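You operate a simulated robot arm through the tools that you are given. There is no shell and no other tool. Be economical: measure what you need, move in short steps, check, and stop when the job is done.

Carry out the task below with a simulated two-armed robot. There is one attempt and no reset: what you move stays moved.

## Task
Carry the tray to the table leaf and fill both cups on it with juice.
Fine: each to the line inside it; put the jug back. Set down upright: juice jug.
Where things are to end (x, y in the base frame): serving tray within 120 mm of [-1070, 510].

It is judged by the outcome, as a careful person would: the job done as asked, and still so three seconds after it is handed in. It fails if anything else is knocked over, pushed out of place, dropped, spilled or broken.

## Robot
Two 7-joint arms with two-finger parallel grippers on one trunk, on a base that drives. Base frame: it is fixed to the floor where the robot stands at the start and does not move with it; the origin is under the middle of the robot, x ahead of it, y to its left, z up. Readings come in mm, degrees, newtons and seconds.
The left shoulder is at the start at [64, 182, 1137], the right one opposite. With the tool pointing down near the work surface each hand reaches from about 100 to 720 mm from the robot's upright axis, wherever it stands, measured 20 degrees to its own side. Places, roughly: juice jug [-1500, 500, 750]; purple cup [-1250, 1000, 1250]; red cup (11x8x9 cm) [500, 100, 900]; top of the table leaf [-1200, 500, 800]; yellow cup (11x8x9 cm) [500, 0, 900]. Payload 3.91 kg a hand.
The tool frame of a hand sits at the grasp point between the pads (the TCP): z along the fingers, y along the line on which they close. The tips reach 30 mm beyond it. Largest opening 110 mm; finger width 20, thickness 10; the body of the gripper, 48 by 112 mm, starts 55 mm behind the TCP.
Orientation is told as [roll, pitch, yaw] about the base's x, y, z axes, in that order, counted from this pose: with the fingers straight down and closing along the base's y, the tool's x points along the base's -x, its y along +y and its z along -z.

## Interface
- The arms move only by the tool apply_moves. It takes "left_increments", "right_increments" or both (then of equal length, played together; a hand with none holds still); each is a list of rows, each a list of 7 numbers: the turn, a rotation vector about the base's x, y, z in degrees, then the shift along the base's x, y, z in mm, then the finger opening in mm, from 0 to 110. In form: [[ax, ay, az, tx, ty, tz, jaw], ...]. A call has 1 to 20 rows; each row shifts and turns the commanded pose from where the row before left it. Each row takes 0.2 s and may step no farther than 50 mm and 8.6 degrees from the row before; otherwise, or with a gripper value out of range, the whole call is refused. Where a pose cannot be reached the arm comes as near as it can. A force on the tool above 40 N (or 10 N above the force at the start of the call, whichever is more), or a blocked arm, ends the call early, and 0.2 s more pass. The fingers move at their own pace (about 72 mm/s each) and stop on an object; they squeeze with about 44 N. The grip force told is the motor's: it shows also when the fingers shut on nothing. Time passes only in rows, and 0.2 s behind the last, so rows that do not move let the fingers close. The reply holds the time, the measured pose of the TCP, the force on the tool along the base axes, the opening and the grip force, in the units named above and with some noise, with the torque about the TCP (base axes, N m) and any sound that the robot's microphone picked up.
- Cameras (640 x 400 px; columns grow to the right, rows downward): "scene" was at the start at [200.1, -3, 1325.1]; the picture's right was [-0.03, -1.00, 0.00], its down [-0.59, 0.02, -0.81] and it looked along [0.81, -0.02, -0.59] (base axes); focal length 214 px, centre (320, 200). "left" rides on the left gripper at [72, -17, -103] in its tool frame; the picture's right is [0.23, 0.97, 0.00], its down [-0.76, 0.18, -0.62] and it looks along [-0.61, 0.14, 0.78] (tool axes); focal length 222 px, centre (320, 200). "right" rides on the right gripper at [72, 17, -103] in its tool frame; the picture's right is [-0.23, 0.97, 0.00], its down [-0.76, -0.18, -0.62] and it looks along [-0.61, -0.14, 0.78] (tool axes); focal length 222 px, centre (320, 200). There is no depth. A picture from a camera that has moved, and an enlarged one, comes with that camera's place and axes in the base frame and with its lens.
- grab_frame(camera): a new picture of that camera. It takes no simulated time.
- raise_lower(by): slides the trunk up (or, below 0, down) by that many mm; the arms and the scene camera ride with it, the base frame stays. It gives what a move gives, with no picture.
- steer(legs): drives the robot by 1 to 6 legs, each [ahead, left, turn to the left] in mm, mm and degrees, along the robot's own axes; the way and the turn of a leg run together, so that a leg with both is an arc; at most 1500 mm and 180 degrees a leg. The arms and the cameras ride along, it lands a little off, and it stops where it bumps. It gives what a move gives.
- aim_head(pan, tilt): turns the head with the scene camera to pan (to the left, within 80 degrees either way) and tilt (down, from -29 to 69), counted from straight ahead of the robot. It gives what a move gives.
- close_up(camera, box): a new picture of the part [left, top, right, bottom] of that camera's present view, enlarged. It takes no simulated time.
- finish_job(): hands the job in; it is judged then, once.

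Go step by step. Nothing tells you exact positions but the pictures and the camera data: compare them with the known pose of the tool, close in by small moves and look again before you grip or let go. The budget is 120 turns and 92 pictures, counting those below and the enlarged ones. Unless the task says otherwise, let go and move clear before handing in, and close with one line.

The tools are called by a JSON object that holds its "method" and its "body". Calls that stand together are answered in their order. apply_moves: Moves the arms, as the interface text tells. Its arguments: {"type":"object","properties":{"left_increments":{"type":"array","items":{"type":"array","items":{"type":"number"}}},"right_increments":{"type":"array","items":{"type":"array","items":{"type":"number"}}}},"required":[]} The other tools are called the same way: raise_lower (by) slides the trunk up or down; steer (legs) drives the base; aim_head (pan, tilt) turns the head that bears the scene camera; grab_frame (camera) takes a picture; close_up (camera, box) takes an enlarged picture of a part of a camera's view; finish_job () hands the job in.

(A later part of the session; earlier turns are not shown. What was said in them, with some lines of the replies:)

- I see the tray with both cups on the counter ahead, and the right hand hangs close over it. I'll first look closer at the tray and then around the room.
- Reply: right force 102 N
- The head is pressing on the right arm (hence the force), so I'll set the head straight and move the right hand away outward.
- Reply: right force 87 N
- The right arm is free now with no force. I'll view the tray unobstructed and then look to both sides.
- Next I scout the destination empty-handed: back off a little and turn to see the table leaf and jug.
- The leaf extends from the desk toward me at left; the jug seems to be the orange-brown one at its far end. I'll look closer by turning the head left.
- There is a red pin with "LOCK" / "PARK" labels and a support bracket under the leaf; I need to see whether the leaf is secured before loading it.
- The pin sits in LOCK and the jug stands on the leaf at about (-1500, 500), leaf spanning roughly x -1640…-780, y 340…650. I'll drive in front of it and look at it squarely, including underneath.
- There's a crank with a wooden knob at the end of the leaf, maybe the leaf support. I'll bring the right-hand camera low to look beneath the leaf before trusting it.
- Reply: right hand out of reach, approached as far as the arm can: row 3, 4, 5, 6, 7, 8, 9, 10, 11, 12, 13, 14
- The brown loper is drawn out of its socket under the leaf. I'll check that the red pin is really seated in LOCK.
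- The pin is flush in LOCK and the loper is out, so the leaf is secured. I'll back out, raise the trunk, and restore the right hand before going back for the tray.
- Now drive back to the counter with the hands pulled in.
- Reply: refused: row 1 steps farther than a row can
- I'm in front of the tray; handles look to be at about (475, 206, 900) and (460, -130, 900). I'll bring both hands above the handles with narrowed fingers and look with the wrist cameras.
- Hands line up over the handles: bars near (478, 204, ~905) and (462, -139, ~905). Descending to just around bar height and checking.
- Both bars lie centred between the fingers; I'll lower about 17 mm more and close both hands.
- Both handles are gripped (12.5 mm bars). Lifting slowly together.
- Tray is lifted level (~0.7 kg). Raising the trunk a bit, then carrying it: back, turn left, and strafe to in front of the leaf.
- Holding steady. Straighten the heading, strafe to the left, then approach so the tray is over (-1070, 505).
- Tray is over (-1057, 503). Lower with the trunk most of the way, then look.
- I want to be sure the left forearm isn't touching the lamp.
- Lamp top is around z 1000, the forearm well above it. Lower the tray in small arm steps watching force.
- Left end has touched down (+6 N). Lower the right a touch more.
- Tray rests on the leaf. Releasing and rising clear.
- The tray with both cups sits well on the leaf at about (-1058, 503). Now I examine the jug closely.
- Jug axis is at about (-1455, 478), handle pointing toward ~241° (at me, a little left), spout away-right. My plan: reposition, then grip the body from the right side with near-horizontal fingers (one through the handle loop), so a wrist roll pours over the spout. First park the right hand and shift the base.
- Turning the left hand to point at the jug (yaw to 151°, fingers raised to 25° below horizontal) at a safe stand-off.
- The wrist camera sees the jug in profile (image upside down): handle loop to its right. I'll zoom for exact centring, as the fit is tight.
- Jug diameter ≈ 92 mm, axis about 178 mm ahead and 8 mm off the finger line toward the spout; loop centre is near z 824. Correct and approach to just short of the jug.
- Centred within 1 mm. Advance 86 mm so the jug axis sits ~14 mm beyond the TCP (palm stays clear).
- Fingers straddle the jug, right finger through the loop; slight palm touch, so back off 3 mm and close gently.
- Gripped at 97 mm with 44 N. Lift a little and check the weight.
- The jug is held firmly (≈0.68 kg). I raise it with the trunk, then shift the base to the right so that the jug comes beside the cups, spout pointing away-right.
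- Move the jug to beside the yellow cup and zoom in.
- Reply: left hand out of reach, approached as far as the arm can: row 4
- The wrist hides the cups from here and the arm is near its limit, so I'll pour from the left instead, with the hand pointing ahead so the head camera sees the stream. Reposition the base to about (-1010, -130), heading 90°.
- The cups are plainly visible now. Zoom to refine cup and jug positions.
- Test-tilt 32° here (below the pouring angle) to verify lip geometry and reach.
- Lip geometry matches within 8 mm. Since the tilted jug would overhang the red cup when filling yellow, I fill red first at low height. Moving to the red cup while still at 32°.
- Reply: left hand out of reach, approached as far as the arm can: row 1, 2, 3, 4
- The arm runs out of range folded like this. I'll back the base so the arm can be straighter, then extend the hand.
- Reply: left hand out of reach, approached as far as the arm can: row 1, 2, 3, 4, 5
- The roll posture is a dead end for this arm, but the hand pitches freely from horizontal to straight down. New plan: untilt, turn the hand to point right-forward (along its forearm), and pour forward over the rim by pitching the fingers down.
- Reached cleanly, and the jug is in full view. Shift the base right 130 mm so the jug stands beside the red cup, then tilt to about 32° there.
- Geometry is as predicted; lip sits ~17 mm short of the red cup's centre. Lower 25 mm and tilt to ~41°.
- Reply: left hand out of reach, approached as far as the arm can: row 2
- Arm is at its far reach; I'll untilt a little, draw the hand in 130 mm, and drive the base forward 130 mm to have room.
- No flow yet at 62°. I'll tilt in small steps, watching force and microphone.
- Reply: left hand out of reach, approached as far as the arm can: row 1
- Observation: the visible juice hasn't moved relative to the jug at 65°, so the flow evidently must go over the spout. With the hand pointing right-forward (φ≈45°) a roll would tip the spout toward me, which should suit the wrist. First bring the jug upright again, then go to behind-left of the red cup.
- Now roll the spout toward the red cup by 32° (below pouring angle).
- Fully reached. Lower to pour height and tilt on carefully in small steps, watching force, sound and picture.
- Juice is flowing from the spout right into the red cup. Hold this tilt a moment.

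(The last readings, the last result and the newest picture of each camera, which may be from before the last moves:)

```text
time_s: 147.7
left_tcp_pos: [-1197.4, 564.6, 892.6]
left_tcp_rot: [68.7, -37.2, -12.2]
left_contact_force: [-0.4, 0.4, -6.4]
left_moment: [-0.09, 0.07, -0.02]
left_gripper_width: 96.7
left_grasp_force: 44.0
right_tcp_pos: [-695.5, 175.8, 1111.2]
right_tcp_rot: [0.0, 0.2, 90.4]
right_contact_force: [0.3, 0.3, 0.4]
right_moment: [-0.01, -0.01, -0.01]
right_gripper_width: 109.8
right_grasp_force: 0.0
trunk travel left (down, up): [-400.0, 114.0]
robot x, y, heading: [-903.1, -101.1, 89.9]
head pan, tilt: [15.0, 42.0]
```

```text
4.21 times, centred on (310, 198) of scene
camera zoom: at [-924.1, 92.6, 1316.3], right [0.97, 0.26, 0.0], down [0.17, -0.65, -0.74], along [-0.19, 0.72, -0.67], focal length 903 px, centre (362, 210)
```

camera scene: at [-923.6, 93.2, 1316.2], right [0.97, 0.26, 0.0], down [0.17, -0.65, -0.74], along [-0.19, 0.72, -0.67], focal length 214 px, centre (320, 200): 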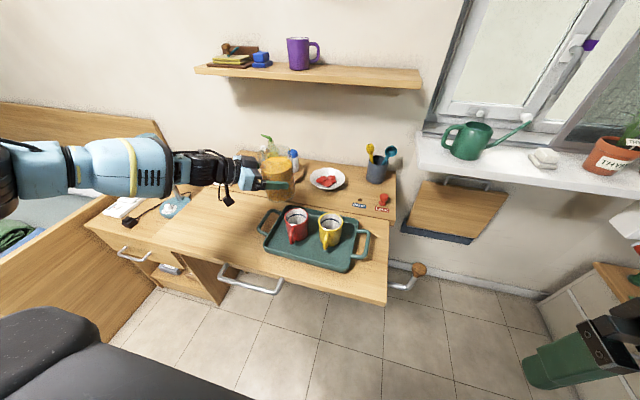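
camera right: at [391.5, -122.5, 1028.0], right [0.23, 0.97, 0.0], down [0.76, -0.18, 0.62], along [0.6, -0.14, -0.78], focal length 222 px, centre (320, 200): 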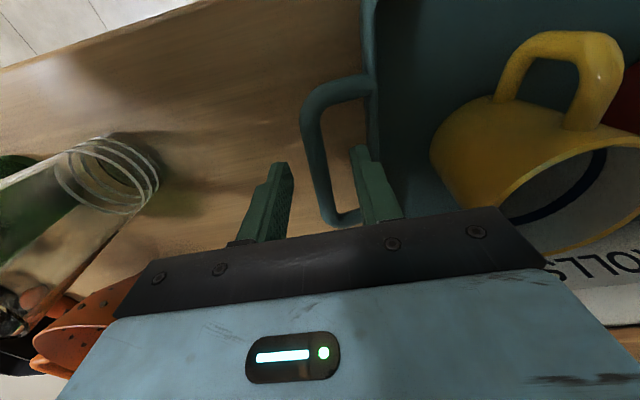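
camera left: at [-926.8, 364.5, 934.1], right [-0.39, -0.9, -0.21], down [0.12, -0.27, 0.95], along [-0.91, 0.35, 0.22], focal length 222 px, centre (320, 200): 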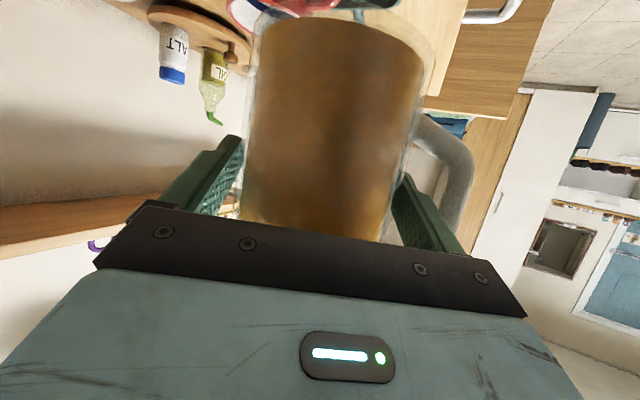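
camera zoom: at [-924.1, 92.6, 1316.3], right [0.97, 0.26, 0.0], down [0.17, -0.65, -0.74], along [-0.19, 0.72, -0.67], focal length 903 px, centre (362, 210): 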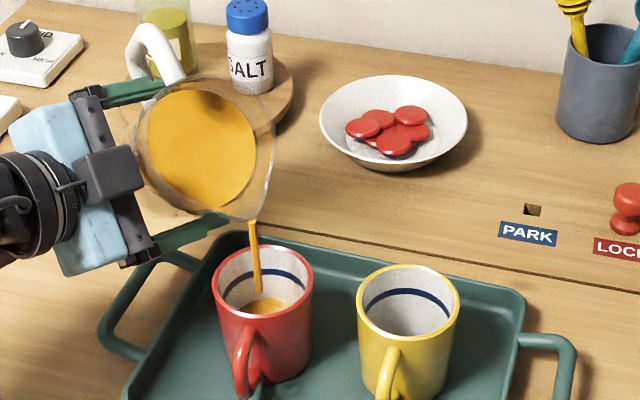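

{"method": "apply_moves", "body": {"left_increments": [[0, 0, 0, 0, 0, 0, 80], [0, 0, 0, 0, 0, 0, 80], [0, 0, 0, 0, 0, 0, 80], [0, 0, 0, 0, 0, 0, 80], [0, 0, 0, 0, 0, 0, 80], [0, 0, 0, 0, 0, 0, 80], [0, 0, 0, 0, 0, 0, 80], [0, 0, 0, 0, 0, 0, 80], [0, 0, 0, 0, 0, 0, 80], [0, 0, 0, 0, 0, 0, 80], [0, 0, 0, 0, 0, 0, 80], [0, 0, 0, 0, 0, 0, 80]]}}

{"method": "close_up", "body": {"camera": "scene", "box": [270, 170, 345, 245]}}

```text
time_s: 150.3
left_tcp_pos: [-1197.8, 566.0, 891.0]
left_tcp_rot: [68.7, -37.3, -12.3]
left_contact_force: [0.6, -0.1, -6.9]
left_moment: [-0.08, 0.04, -0.02]
left_gripper_width: 97.0
left_grasp_force: 43.6
right_tcp_pos: [-695.4, 175.1, 1111.6]
right_tcp_rot: [0.0, 0.1, 90.5]
right_contact_force: [0.0, 0.0, 0.0]
right_moment: [0.0, -0.01, 0.01]
right_gripper_width: 110.1
right_grasp_force: 0.0
trunk travel left (down, up): [-400.0, 114.0]
robot x, y, heading: [-903.3, -104.9, 89.9]
head pan, tilt: [15.0, 42.0]
```

```text
5.33 times, centred on (308, 208) of scene
camera zoom: at [-924.1, 92.6, 1316.3], right [0.97, 0.26, 0.0], down [0.17, -0.65, -0.74], along [-0.19, 0.72, -0.67], focal length 1144 px, centre (387, 160)
```

zoom: 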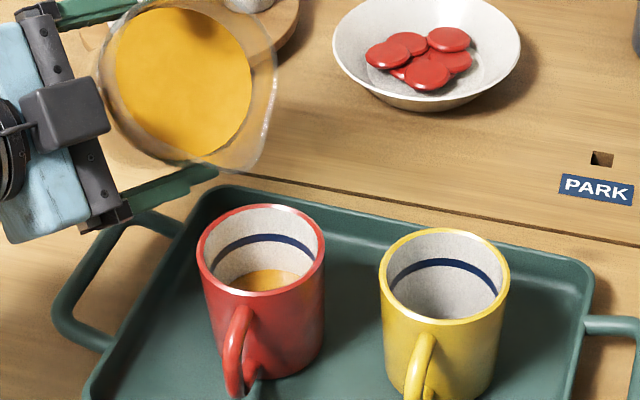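

Flow stopped by itself at this tilt: red is at about 60 % of the line height. Add 2° and wait for it to settle.

{"method": "apply_moves", "body": {"left_increments": [[1.41, 1.41, 0, 0, 0, 0, 80], [0, 0, 0, 0, 0, 0, 80], [0, 0, 0, 0, 0, 0, 80], [0, 0, 0, 0, 0, 0, 80], [0, 0, 0, 0, 0, 0, 80], [0, 0, 0, 0, 0, 0, 80], [0, 0, 0, 0, 0, 0, 80], [0, 0, 0, 0, 0, 0, 80], [0, 0, 0, 0, 0, 0, 80], [0, 0, 0, 0, 0, 0, 80], [0, 0, 0, 0, 0, 0, 80], [0, 0, 0, 0, 0, 0, 80], [0, 0, 0, 0, 0, 0, 80], [0, 0, 0, 0, 0, 0, 80]]}}

{"method": "close_up", "body": {"camera": "scene", "box": [270, 170, 345, 245]}}

```text
time_s: 153.3
left_tcp_pos: [-1197.5, 565.7, 891.5]
left_tcp_rot: [70.0, -35.6, -13.1]
left_contact_force: [0.1, -0.6, -5.7]
left_moment: [-0.08, 0.06, -0.01]
left_gripper_width: 97.0
left_grasp_force: 43.7
right_tcp_pos: [-697.3, 176.5, 1111.3]
right_tcp_rot: [0.0, 0.1, 90.5]
right_contact_force: [-0.2, 0.0, -0.2]
right_moment: [0.03, 0.02, 0.0]
right_gripper_width: 109.8
right_grasp_force: 0.0
trunk travel left (down, up): [-400.0, 114.0]
robot x, y, heading: [-904.2, -103.2, 89.8]
head pan, tilt: [15.0, 42.0]
```

```text
5.33 times, centred on (308, 208) of scene
camera zoom: at [-924.1, 92.6, 1316.3], right [0.97, 0.26, 0.0], down [0.17, -0.65, -0.74], along [-0.19, 0.72, -0.67], focal length 1144 px, centre (387, 160)
```

zoom: 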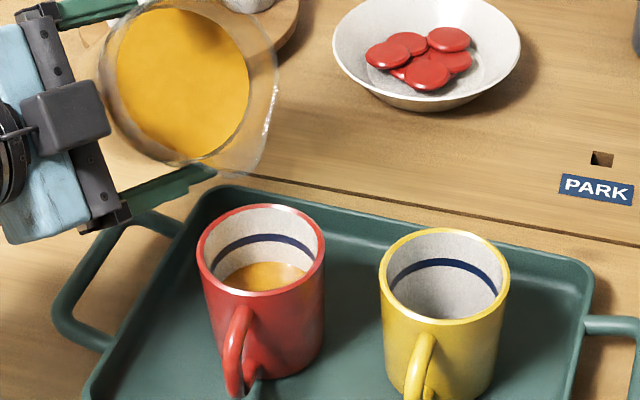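

About 3.7 px per degree; ~22 px to the line. Add 5° gradually and hold.

{"method": "apply_moves", "body": {"left_increments": [[0.88, 0.88, 0, 0, 0, 0, 80], [0, 0, 0, 0, 0, 0, 80], [0.88, 0.88, 0, 0, 0, 0, 80], [0, 0, 0, 0, 0, 0, 80], [0.88, 0.88, 0, 0, 0, 0, 80], [0, 0, 0, 0, 0, 0, 80], [0.9, 0.9, 0, 0, 0, 0, 80], [0, 0, 0, 0, 0, 0, 80], [0, 0, 0, 0, 0, 0, 80], [0, 0, 0, 0, 0, 0, 80], [0, 0, 0, 0, 0, 0, 80], [0, 0, 0, 0, 0, 0, 80], [0, 0, 0, 0, 0, 0, 80], [0, 0, 0, 0, 0, 0, 80], [0, 0, 0, 0, 0, 0, 80], [0, 0, 0, 0, 0, 0, 80], [0, 0, 0, 0, 0, 0, 80], [0, 0, 0, 0, 0, 0, 80]]}}

{"method": "close_up", "body": {"camera": "scene", "box": [270, 170, 345, 245]}}

```text
time_s: 157.1
left_tcp_pos: [-1197.6, 567.1, 892.5]
left_tcp_rot: [73.3, -31.2, -14.8]
left_contact_force: [-0.3, 0.5, -6.2]
left_moment: [-0.12, 0.05, -0.01]
left_gripper_width: 96.9
left_grasp_force: 43.8
right_tcp_pos: [-696.2, 176.5, 1110.7]
right_tcp_rot: [0.0, 0.2, 90.6]
right_contact_force: [0.1, 0.5, 0.3]
right_moment: [-0.01, -0.01, -0.01]
right_gripper_width: 110.0
right_grasp_force: 0.1
trunk travel left (down, up): [-400.0, 114.0]
robot x, y, heading: [-899.4, -104.1, 90.1]
head pan, tilt: [15.0, 42.0]
```

```text
5.33 times, centred on (308, 208) of scene
camera zoom: at [-924.1, 92.6, 1316.3], right [0.97, 0.26, 0.0], down [0.17, -0.65, -0.74], along [-0.19, 0.72, -0.67], focal length 1144 px, centre (387, 160)
```

zoom: 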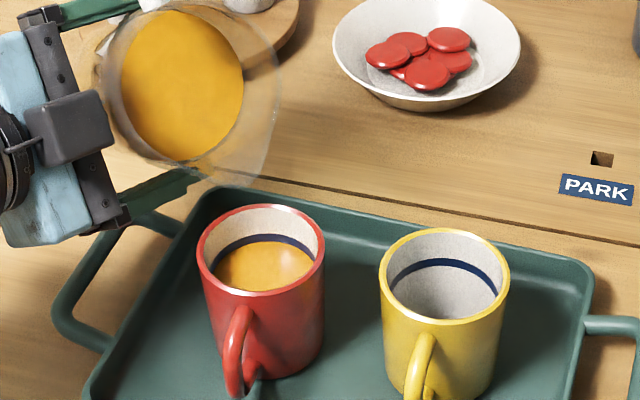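

Red is right at the lower edge of its line. One more degree and a hold, then level off, rise, and shift the base right for the yellow cup.

{"method": "apply_moves", "body": {"left_increments": [[0.71, 0.71, 0, 0, 0, 0, 80], [0, 0, 0, 0, 0, 0, 80], [0, 0, 0, 0, 0, 0, 80], [0, 0, 0, 0, 0, 0, 80], [0, 0, 0, 0, 0, 0, 80], [0, 0, 0, 0, 0, 0, 80], [0, 0, 0, 0, 0, 0, 80], [0, 0, 0, 0, 0, 0, 80], [0, 0, 0, 0, 0, 0, 80], [-5, -5, 0, 0, 0, 0, 80], [-5, -5, 0, 0, 0, 5, 80], [0, 0, 0, 0, 0, 15, 80], [0, 0, 0, 0, 0, 15, 80], [0, 0, 0, 0, 0, 15, 80]]}}

{"method": "steer", "body": {"legs": [[6, -103, 0]]}}

{"method": "close_up", "body": {"camera": "scene", "box": [210, 150, 350, 255]}}

```text
time_s: 160.1
left_tcp_pos: [-1198.6, 564.8, 942.2]
left_tcp_rot: [64.1, -42.5, -9.2]
left_contact_force: [0.5, -0.2, -6.4]
left_moment: [-0.05, 0.06, 0.01]
left_gripper_width: 96.8
left_grasp_force: 44.2
right_tcp_pos: [-695.3, 174.6, 1112.0]
right_tcp_rot: [0.0, 0.2, 90.6]
right_contact_force: [0.5, -0.6, 0.5]
right_moment: [0.0, 0.01, 0.0]
right_gripper_width: 109.9
right_grasp_force: 0.0
trunk travel left (down, up): [-400.0, 114.0]
robot x, y, heading: [-902.0, -107.1, 90.2]
head pan, tilt: [15.0, 42.0]
```

```text
time_s: 161.7
left_tcp_pos: [-1096.6, 571.7, 943.9]
left_tcp_rot: [64.2, -42.3, -9.3]
left_contact_force: [0.3, 0.9, -5.7]
left_moment: [-0.12, 0.04, -0.02]
left_gripper_width: 96.9
left_grasp_force: 44.5
right_tcp_pos: [-593.1, 181.5, 1111.3]
right_tcp_rot: [0.0, 0.1, 90.5]
right_contact_force: [-0.2, -0.1, 0.2]
right_moment: [-0.04, 0.04, -0.02]
right_gripper_width: 109.8
right_grasp_force: 0.0
trunk travel left (down, up): [-400.0, 114.0]
robot x, y, heading: [-795.8, -92.3, 90.0]
head pan, tilt: [15.0, 42.0]
```

```text
3.81 times, centred on (280, 202) of scene
camera zoom: at [-821.0, 98.5, 1316.3], right [0.97, 0.26, 0.0], down [0.17, -0.65, -0.74], along [-0.19, 0.72, -0.67], focal length 817 px, centre (472, 190)
```

zoom: 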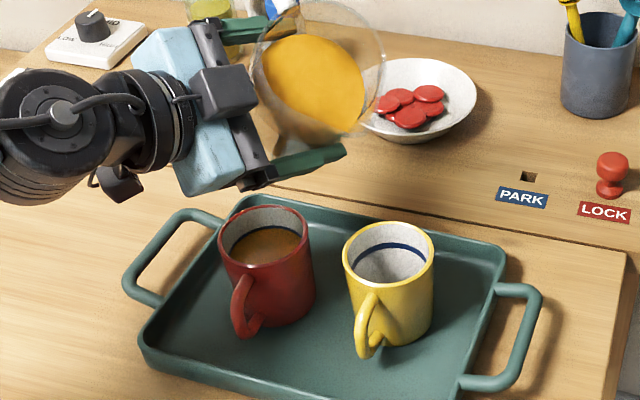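

Red looks filled to the line. Lip is lined up with the yellow cup; now lower to 926 and tilt in small steps to about 64°, then check.

{"method": "apply_moves", "body": {"left_increments": [[4.2, 4.2, 0, -1, 1, -9, 80], [4.2, 4.2, 0, -1, 1, -9, 80], [1.06, 1.06, 0, 0, 0, 0, 80], [0, 0, 0, 0, 0, 0, 80], [0.71, 0.71, 0, 0, 0, 0, 80], [0, 0, 0, 0, 0, 0, 80], [0.71, 0.71, 0, 0, 0, 0, 80], [0, 0, 0, 0, 0, 0, 80], [0.71, 0.71, 0, 0, 0, 0, 80], [0, 0, 0, 0, 0, 0, 80], [0.71, 0.71, 0, 0, 0, 0, 80], [0, 0, 0, 0, 0, 0, 80]]}}

{"method": "close_up", "body": {"camera": "scene", "box": [235, 150, 340, 245]}}

```text
time_s: 164.3
left_tcp_pos: [-1098.4, 572.7, 924.9]
left_tcp_rot: [75.6, -27.5, -15.8]
left_contact_force: [-0.1, 0.1, -6.0]
left_moment: [-0.09, 0.05, 0.0]
left_gripper_width: 96.6
left_grasp_force: 43.6
right_tcp_pos: [-593.1, 181.5, 1110.7]
right_tcp_rot: [0.0, 0.2, 90.5]
right_contact_force: [-0.3, 0.3, -0.6]
right_moment: [0.03, 0.03, -0.01]
right_gripper_width: 110.1
right_grasp_force: 0.1
trunk travel left (down, up): [-400.0, 114.0]
robot x, y, heading: [-792.2, -96.9, 90.0]
head pan, tilt: [15.0, 42.0]
```

```text
4.21 times, centred on (288, 198) of scene
camera zoom: at [-821.2, 98.4, 1316.3], right [0.97, 0.26, 0.0], down [0.17, -0.65, -0.74], along [-0.19, 0.72, -0.67], focal length 903 px, centre (457, 210)
```

zoom: 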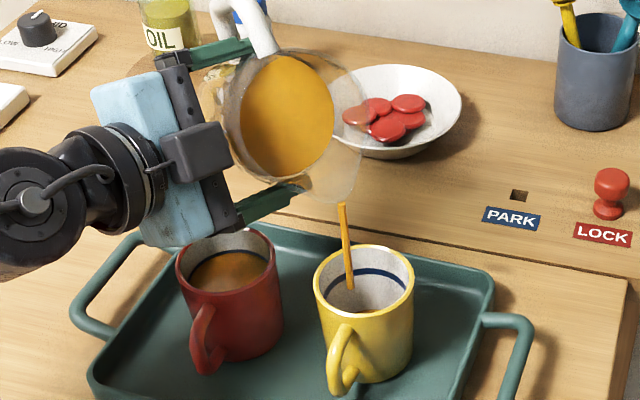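

Flowing cleanly into the yellow cup at 60°. Continue slowly to 65° and let it settle.

{"method": "apply_moves", "body": {"left_increments": [[0.71, 0.71, 0, 0, 0, 0, 80], [0, 0, 0, 0, 0, 0, 80], [0, 0, 0, 0, 0, 0, 80], [0.71, 0.71, 0, 0, 0, 0, 80], [0, 0, 0, 0, 0, 0, 80], [0, 0, 0, 0, 0, 0, 80], [0.71, 0.71, 0, 0, 0, 0, 80], [0, 0, 0, 0, 0, 0, 80], [0, 0, 0, 0, 0, 0, 80], [0.71, 0.71, 0, 0, 0, 0, 80], [0, 0, 0, 0, 0, 0, 80], [0.71, 0.71, 0, 0, 0, 0, 80], [0, 0, 0, 0, 0, 0, 80], [0, 0, 0, 0, 0, 0, 80], [0, 0, 0, 0, 0, 0, 80], [0, 0, 0, 0, 0, 0, 80], [0, 0, 0, 0, 0, 0, 80], [0, 0, 0, 0, 0, 0, 80], [0, 0, 0, 0, 0, 0, 80], [0, 0, 0, 0, 0, 0, 80]]}}

{"method": "close_up", "body": {"camera": "scene", "box": [245, 175, 335, 245]}}

```text
time_s: 168.5
left_tcp_pos: [-1097.5, 572.0, 924.4]
left_tcp_rot: [78.2, -23.3, -17.1]
left_contact_force: [-0.2, 0.6, -6.7]
left_moment: [-0.05, 0.06, 0.0]
left_gripper_width: 96.5
left_grasp_force: 44.1
right_tcp_pos: [-593.8, 180.9, 1111.6]
right_tcp_rot: [0.0, 0.1, 90.6]
right_contact_force: [0.4, -0.1, 0.1]
right_moment: [0.01, 0.0, -0.01]
right_gripper_width: 109.9
right_grasp_force: 0.1
trunk travel left (down, up): [-400.0, 114.0]
robot x, y, heading: [-794.6, -97.1, 90.1]
head pan, tilt: [15.0, 42.0]
```

```text
5.71 times, centred on (290, 210) of scene
camera zoom: at [-821.2, 98.5, 1316.3], right [0.97, 0.26, 0.0], down [0.17, -0.65, -0.74], along [-0.19, 0.72, -0.67], focal length 1226 px, centre (491, 143)
```

zoom: 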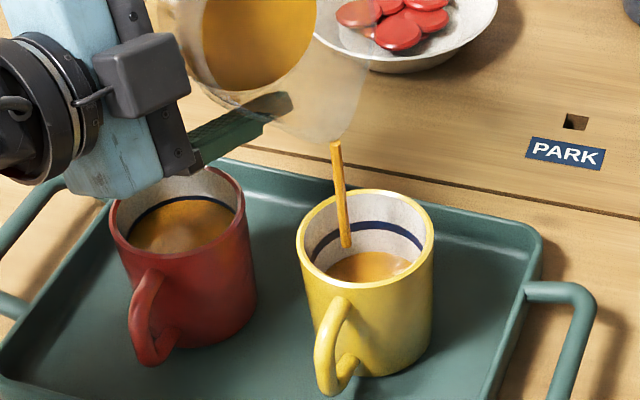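

Yellow is ~60 % to its line and still flowing. Continue slowly by 3.5° and let it settle.

{"method": "apply_moves", "body": {"left_increments": [[0, 0, 0, 0, 0, 0, 80], [0.71, 0.71, 0, 0, 0, 0, 80], [0, 0, 0, 0, 0, 0, 80], [0, 0, 0, 0, 0, 0, 80], [0.71, 0.71, 0, 0, 0, 0, 80], [0, 0, 0, 0, 0, 0, 80], [0, 0, 0, 0, 0, 0, 80], [0.71, 0.71, 0, 0, 0, 0, 80], [0, 0, 0, 0, 0, 0, 80], [0.35, 0.35, 0, 0, 0, 0, 80], [0, 0, 0, 0, 0, 0, 80], [0, 0, 0, 0, 0, 0, 80], [0, 0, 0, 0, 0, 0, 80], [0, 0, 0, 0, 0, 0, 80], [0, 0, 0, 0, 0, 0, 80], [0, 0, 0, 0, 0, 0, 80]]}}

{"method": "close_up", "body": {"camera": "scene", "box": [245, 175, 335, 245]}}

```text
time_s: 171.9
left_tcp_pos: [-1097.3, 572.2, 925.2]
left_tcp_rot: [80.0, -20.1, -17.6]
left_contact_force: [-0.1, 0.8, -6.1]
left_moment: [-0.08, 0.06, 0.02]
left_gripper_width: 96.6
left_grasp_force: 43.6
right_tcp_pos: [-593.4, 182.2, 1111.1]
right_tcp_rot: [-0.1, 0.2, 90.5]
right_contact_force: [-0.5, 0.1, -0.3]
right_moment: [0.03, -0.02, 0.03]
right_gripper_width: 109.9
right_grasp_force: 0.0
trunk travel left (down, up): [-400.0, 114.0]
robot x, y, heading: [-798.4, -97.2, 89.9]
head pan, tilt: [15.0, 42.0]
```

```text
5.71 times, centred on (290, 210) of scene
camera zoom: at [-821.2, 98.5, 1316.3], right [0.97, 0.26, 0.0], down [0.17, -0.65, -0.74], along [-0.19, 0.72, -0.67], focal length 1226 px, centre (491, 143)
```

zoom: 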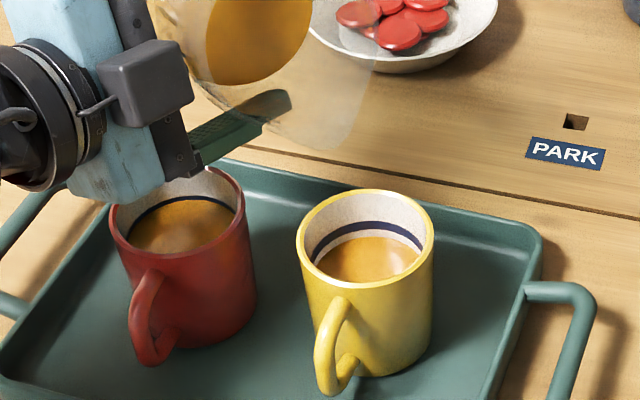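

Yellow settled ~6 px under its line. Add 2.4°, let it settle, then bring the jug upright while rising.

{"method": "apply_moves", "body": {"left_increments": [[0.57, 0.57, 0, 0, 0, 0, 80], [0, 0, 0, 0, 0, 0, 80], [0, 0, 0, 0, 0, 0, 80], [0.57, 0.57, 0, 0, 0, 0, 80], [0, 0, 0, 0, 0, 0, 80], [0, 0, 0, 0, 0, 0, 80], [0.56, 0.56, 0, 0, 0, 0, 80], [0, 0, 0, 0, 0, 0, 80], [0, 0, 0, 0, 0, 0, 80], [0, 0, 0, 0, 0, 0, 80], [0, 0, 0, 0, 0, 0, 80], [0, 0, 0, 0, 0, 0, 80], [0, 0, 0, 0, 0, 0, 80], [0, 0, 0, 0, 0, 0, 80], [0, 0, 0, 0, 0, 0, 80], [0, 0, 0, 0, 0, 0, 80], [0, 0, 0, 0, 0, 0, 80], [0, 0, 0, 0, 0, 0, 80]]}}

{"method": "apply_moves", "body": {"left_increments": [[-5.57, -5.57, 0, 0, 0, 3, 80], [-5.57, -5.57, 0, 0, 0, 8, 80], [-5.57, -5.57, 0, 0, 0, 8, 80], [-5.57, -5.57, 0, 0, 0, 8, 80], [-5.57, -5.57, 0, 0, 0, 8, 80], [-5.57, -5.57, 0, 0, 0, 5, 80], [-5.57, -5.57, 0, 0, 0, 5, 80], [-5.57, -5.57, 0, 0, 0, 5, 80], [-5.57, -5.57, 0, 0, 0, 0, 80]]}}

```text
time_s: 175.7
left_tcp_pos: [-1098.0, 572.5, 924.3]
left_tcp_rot: [81.1, -18.1, -18.0]
left_contact_force: [-0.5, 0.0, -5.6]
left_moment: [-0.1, 0.1, 0.01]
left_gripper_width: 96.7
left_grasp_force: 44.1
right_tcp_pos: [-593.1, 180.8, 1111.6]
right_tcp_rot: [0.0, 0.2, 90.5]
right_contact_force: [0.3, 0.9, 0.3]
right_moment: [0.02, 0.01, -0.02]
right_gripper_width: 109.9
right_grasp_force: 0.2
trunk travel left (down, up): [-400.0, 114.0]
robot x, y, heading: [-800.0, -94.5, 89.8]
head pan, tilt: [15.0, 42.0]
```

```text
time_s: 177.7
left_tcp_pos: [-1098.0, 571.9, 973.7]
left_tcp_rot: [-2.2, -64.4, 47.1]
left_contact_force: [0.8, 0.1, -5.7]
left_moment: [-0.08, 0.05, 0.02]
left_gripper_width: 96.6
left_grasp_force: 44.3
right_tcp_pos: [-593.9, 181.4, 1112.2]
right_tcp_rot: [0.0, 0.3, 90.5]
right_contact_force: [0.7, 0.9, 0.2]
right_moment: [-0.01, 0.01, 0.01]
right_gripper_width: 110.1
right_grasp_force: 0.0
trunk travel left (down, up): [-400.0, 114.0]
robot x, y, heading: [-798.9, -97.0, 89.8]
head pan, tilt: [15.0, 42.0]
```

Both cups should be at their lines. Now return the jug: level it exactly, swing the hand back to the grasp heading, and drive back toward the jug's place.

{"method": "apply_moves", "body": {"left_increments": [[0.64, 0.64, 0, 0, 0, 10, 80], [0, 0, 7.8, 0, -5, 5, 80], [0, 0, 7.8, 0, -5, 5, 80], [0, 0, 7.8, 0, -5, 0, 80], [0, 0, 7.8, 0, -5, 0, 80], [0, 0, 7.8, 0, -5, 0, 80], [0, 0, 7.8, 0, -5, 0, 80], [0, 0, 7.8, 0, -5, 0, 80], [0, 0, 7.8, 0, -5, 0, 80], [0, 0, 7.8, 0, -5, 0, 80], [0, 0, 7.8, 0, -5, 0, 80], [0, 0, 7.8, 0, -5, 0, 80]]}}

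```text
time_s: 180.3
left_tcp_pos: [-1097.9, 518.6, 996.0]
left_tcp_rot: [0.2, -64.4, 130.9]
left_contact_force: [0.0, 0.1, -6.4]
left_moment: [-0.06, -0.09, -0.01]
left_gripper_width: 96.7
left_grasp_force: 43.9
right_tcp_pos: [-592.7, 182.5, 1110.5]
right_tcp_rot: [-0.1, 0.4, 90.4]
right_contact_force: [1.2, 0.3, -1.0]
right_moment: [0.02, 0.03, -0.03]
right_gripper_width: 110.1
right_grasp_force: 0.1
trunk travel left (down, up): [-400.0, 114.0]
robot x, y, heading: [-798.5, -98.3, 89.9]
head pan, tilt: [15.0, 42.0]
```

{"method": "steer", "body": {"legs": [[0, 0, 20], [116, 85, 0]]}}

```text
time_s: 182.8
left_tcp_pos: [-1404.2, 462.7, 994.8]
left_tcp_rot: [0.2, -64.3, 150.0]
left_contact_force: [-0.4, 0.7, -6.5]
left_moment: [-0.03, -0.11, 0.03]
left_gripper_width: 96.8
left_grasp_force: 43.5
right_tcp_pos: [-815.4, 312.4, 1111.2]
right_tcp_rot: [0.1, 0.2, 109.9]
right_contact_force: [-0.3, 0.2, 0.6]
right_moment: [-0.03, -0.02, 0.02]
right_gripper_width: 110.4
right_grasp_force: 0.2
trunk travel left (down, up): [-400.0, 114.0]
robot x, y, heading: [-917.5, -22.3, 109.1]
head pan, tilt: [15.0, 42.0]
```

{"method": "apply_moves", "body": {"left_increments": [[0.3, 0.5, 1, -9, 4, -10, 80], [0, 0, 0, -9, 4, -20, 80], [0, 0, 0, -9, 3, -20, 80], [0, 0, 0, 0, 0, -20, 80], [0, 0, 0, 0, 0, -20, 80], [0, 0, 0, 0, 0, -20, 80], [0, 0, 0, 0, 0, -20, 80], [0, 0, 0, 0, 0, -15, 80]]}}

```text
time_s: 184.6
left_tcp_pos: [-1430.1, 472.7, 849.4]
left_tcp_rot: [0.1, -64.9, 151.2]
left_contact_force: [-0.7, 1.4, -5.9]
left_moment: [-0.04, -0.1, -0.02]
left_gripper_width: 96.6
left_grasp_force: 44.2
right_tcp_pos: [-815.1, 311.0, 1110.8]
right_tcp_rot: [0.0, 0.2, 109.9]
right_contact_force: [0.3, -0.4, 0.7]
right_moment: [0.01, 0.01, 0.01]
right_gripper_width: 109.9
right_grasp_force: 0.1
trunk travel left (down, up): [-400.0, 114.0]
robot x, y, heading: [-915.5, -15.8, 109.4]
head pan, tilt: [15.0, 42.0]
```

Directly above the original spot. Lower gently to contact.

{"method": "apply_moves", "body": {"left_increments": [[0, 0, 0, -1, 1, -8, 80], [0, 0, 0, 0, 0, -8, 80], [0, 0, 0, 0, 0, -5, 80], [0, 0, 0, 0, 0, -3, 80]]}}

{"method": "apply_moves", "body": {"left_increments": [[0, 0, 0, 0, 0, -2, 80], [0, 0, 0, 0, 0, 0, 80]]}}

```text
time_s: 185.6
left_tcp_pos: [-1439.1, 464.1, 833.5]
left_tcp_rot: [0.0, -64.9, 151.2]
left_contact_force: [-0.1, -0.7, -5.8]
left_moment: [-0.04, -0.1, 0.0]
left_gripper_width: 96.6
left_grasp_force: 43.7
left hand out of reach, approached as far as the arm can: row 1, 2, 4
right_tcp_pos: [-815.0, 311.9, 1112.0]
right_tcp_rot: [0.0, 0.2, 109.9]
right_contact_force: [0.7, -1.0, -0.9]
right_moment: [-0.02, 0.04, 0.0]
right_gripper_width: 110.0
right_grasp_force: 0.2
trunk travel left (down, up): [-400.0, 114.0]
robot x, y, heading: [-917.5, -19.2, 109.5]
head pan, tilt: [15.0, 42.0]
```

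```text
time_s: 186.2
left_tcp_pos: [-1437.7, 464.2, 833.5]
left_tcp_rot: [0.1, -64.8, 151.1]
left_contact_force: [-0.1, 0.1, -5.6]
left_moment: [-0.05, -0.09, 0.01]
left_gripper_width: 96.6
left_grasp_force: 43.8
right_tcp_pos: [-816.0, 312.3, 1111.9]
right_tcp_rot: [0.0, 0.1, 109.9]
right_contact_force: [0.4, 0.9, 0.1]
right_moment: [-0.01, -0.03, -0.03]
right_gripper_width: 110.1
right_grasp_force: 0.1
trunk travel left (down, up): [-400.0, 114.0]
robot x, y, heading: [-914.9, -15.4, 109.5]
head pan, tilt: [15.0, 42.0]
```

The arm is at its low limit; I'll correct the position and lower with the trunk instead.

{"method": "apply_moves", "body": {"left_increments": [[0, 0, 0, 4, 5, 10, 80], [0, 0, 0, 3, 4, 6, 80]]}}

{"method": "raise_lower", "body": {"by": -22}}

```text
time_s: 186.8
left_tcp_pos: [-1431.2, 473.1, 848.0]
left_tcp_rot: [0.1, -64.9, 151.2]
left_contact_force: [-0.3, -0.5, -6.0]
left_moment: [-0.05, -0.12, -0.02]
left_gripper_width: 96.7
left_grasp_force: 43.9
right_tcp_pos: [-814.5, 312.7, 1111.5]
right_tcp_rot: [0.0, 0.2, 109.9]
right_contact_force: [-0.2, 0.7, 0.0]
right_moment: [0.02, 0.01, 0.03]
right_gripper_width: 110.0
right_grasp_force: 0.0
trunk travel left (down, up): [-400.0, 114.0]
robot x, y, heading: [-914.3, -18.1, 109.2]
head pan, tilt: [15.0, 42.0]
```

```text
time_s: 187.5
left_tcp_pos: [-1431.3, 473.9, 826.2]
left_tcp_rot: [0.1, -65.1, 151.2]
left_contact_force: [0.9, -1.4, -3.3]
left_moment: [0.02, -0.2, -0.08]
left_gripper_width: 96.4
left_grasp_force: 43.4
right_tcp_pos: [-814.8, 311.4, 1088.2]
right_tcp_rot: [0.0, 0.2, 109.9]
right_contact_force: [0.6, 0.5, 0.3]
right_moment: [0.0, -0.02, -0.02]
right_gripper_width: 110.0
right_grasp_force: 0.0
trunk travel left (down, up): [-378.0, 136.0]
robot x, y, heading: [-917.5, -17.8, 109.3]
head pan, tilt: [15.0, 42.0]
```

{"method": "raise_lower", "body": {"by": -2}}

```text
time_s: 188.0
left_tcp_pos: [-1430.8, 471.7, 825.9]
left_tcp_rot: [-0.1, -65.1, 151.3]
left_contact_force: [-0.8, -2.5, 5.7]
left_moment: [0.24, -0.23, -0.06]
left_gripper_width: 96.5
left_grasp_force: 44.0
right_tcp_pos: [-815.3, 311.2, 1087.3]
right_tcp_rot: [0.1, 0.1, 110.0]
right_contact_force: [0.9, 0.9, 0.2]
right_moment: [0.02, -0.01, -0.01]
right_gripper_width: 109.8
right_grasp_force: 0.1
trunk travel left (down, up): [-376.0, 138.0]
robot x, y, heading: [-917.6, -20.2, 109.4]
head pan, tilt: [15.0, 42.0]
```

The jug stands on the leaf. Open the fingers and withdraw straight back.

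{"method": "apply_moves", "body": {"left_increments": [[0, 0, 0, 0, 0, 0, 98], [0, 0, 0, 0, 0, 0, 103], [0, 0, 0, 0, 0, 0, 109], [0, 0, 0, 0, 0, 0, 109], [0, 0, 0, 4.4, -2.4, 0, 109], [0, 0, 0, 8.7, -4.8, 0, 109], [0, 0, 0, 13, -7.3, 0, 109], [0, 0, 0, 17.5, -9.7, 0, 109], [0, 0, 0, 17.5, -9.7, 0, 109], [0, 0, 0, 17.5, -9.7, 0, 109], [0, 0, 0, 17.5, -9.7, 0, 109], [0, 0, 0, 17.5, -9.7, 0, 109]]}}

```text
time_s: 190.6
left_tcp_pos: [-1337.9, 394.9, 840.8]
left_tcp_rot: [0.1, -64.9, 151.1]
left_contact_force: [0.1, -0.4, 0.0]
left_moment: [-0.02, 0.0, -0.02]
left_gripper_width: 108.8
left_grasp_force: 0.1
left hand out of reach, approached as far as the arm can: row 9, 10, 11, 12
right_tcp_pos: [-815.3, 311.2, 1086.4]
right_tcp_rot: [0.1, 0.2, 109.8]
right_contact_force: [-0.8, 0.3, 0.3]
right_moment: [-0.02, -0.05, -0.03]
right_gripper_width: 110.0
right_grasp_force: 0.0
trunk travel left (down, up): [-376.0, 138.0]
robot x, y, heading: [-917.6, -16.0, 109.6]
head pan, tilt: [15.0, 42.0]
```

Fingers are clear of the jug with no forces. Raise up and back off, then take the last picture.

{"method": "raise_lower", "body": {"by": 130}}

{"method": "steer", "body": {"legs": [[-250, -60, 0]]}}

{"method": "aim_head", "body": {"pan": 18, "tilt": 38}}

{"method": "close_up", "body": {"camera": "scene", "box": [180, 100, 420, 260]}}

```text
time_s: 192.2
left_tcp_pos: [-1342.2, 401.7, 1148.1]
left_tcp_rot: [-50.3, -73.7, -161.3]
left_contact_force: [1.2, -0.3, -0.7]
left_moment: [0.02, 0.0, -0.01]
left_gripper_width: 108.9
left_grasp_force: 0.2
right_tcp_pos: [-815.4, 312.4, 1214.7]
right_tcp_rot: [-0.1, 0.2, 109.9]
right_contact_force: [0.5, 0.3, -0.5]
right_moment: [0.0, 0.04, 0.01]
right_gripper_width: 109.9
right_grasp_force: 0.0
trunk travel left (down, up): [-506.0, 8.0]
robot x, y, heading: [-915.0, -16.6, 109.6]
head pan, tilt: [15.0, 42.0]
```

```text
time_s: 194.0
left_tcp_pos: [-1204.1, 183.8, 1148.5]
left_tcp_rot: [-50.7, -73.7, -160.6]
left_contact_force: [-0.4, -0.4, 0.4]
left_moment: [-0.02, 0.0, -0.01]
left_gripper_width: 109.2
left_grasp_force: 0.1
right_tcp_pos: [-677.3, 97.7, 1216.3]
right_tcp_rot: [-0.1, 0.2, 110.2]
right_contact_force: [-0.4, 0.1, -0.4]
right_moment: [0.01, -0.02, -0.03]
right_gripper_width: 109.9
right_grasp_force: 0.1
trunk travel left (down, up): [-506.0, 8.0]
robot x, y, heading: [-775.4, -228.3, 109.9]
head pan, tilt: [15.0, 42.0]
```

```text
time_s: 194.7
left_tcp_pos: [-1203.4, 183.0, 1149.9]
left_tcp_rot: [-50.9, -73.6, -160.5]
left_contact_force: [-0.6, 0.1, 0.5]
left_moment: [0.0, 0.01, -0.01]
left_gripper_width: 109.1
left_grasp_force: 0.0
right_tcp_pos: [-676.3, 96.6, 1217.2]
right_tcp_rot: [0.0, 0.1, 110.2]
right_contact_force: [0.1, 0.1, 0.8]
right_moment: [0.03, -0.02, -0.02]
right_gripper_width: 109.8
right_grasp_force: 0.0
trunk travel left (down, up): [-506.0, 8.0]
robot x, y, heading: [-778.7, -233.2, 109.8]
head pan, tilt: [18.0, 38.0]
```

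```text
2.50 times, centred on (300, 180) of scene
camera zoom: at [-836.9, -145.4, 1448.4], right [0.79, 0.61, 0.0], down [0.38, -0.49, -0.79], along [-0.48, 0.62, -0.62], focal length 536 px, centre (370, 250)
```

zoom: 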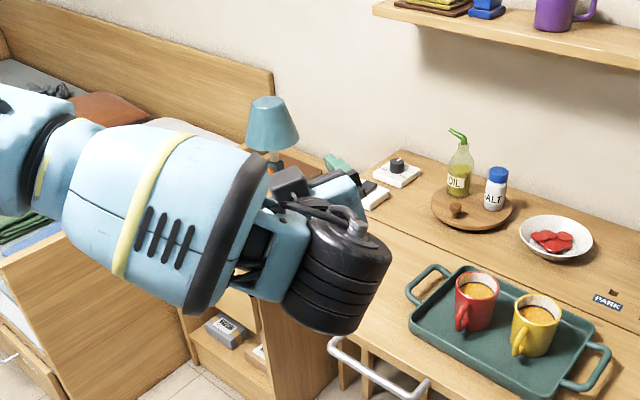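

Both cups look filled on the tray, and the lamp and condiments look undisturbed. My arm hides the jug in this last picture, but it was set down on contact at its old spot and the release showed no forces. The hand is clear, so I'm handing in.

{"method": "finish_job", "body": {}}

```text
The job is handed in.
```

The tray is on the table leaf with both cups filled to about their lines, and the jug was set back at its original place. I couldn't see the jug after letting go because my arm hid it in the last picture, and my last change to the yellow cup's level was checked only from a distance.
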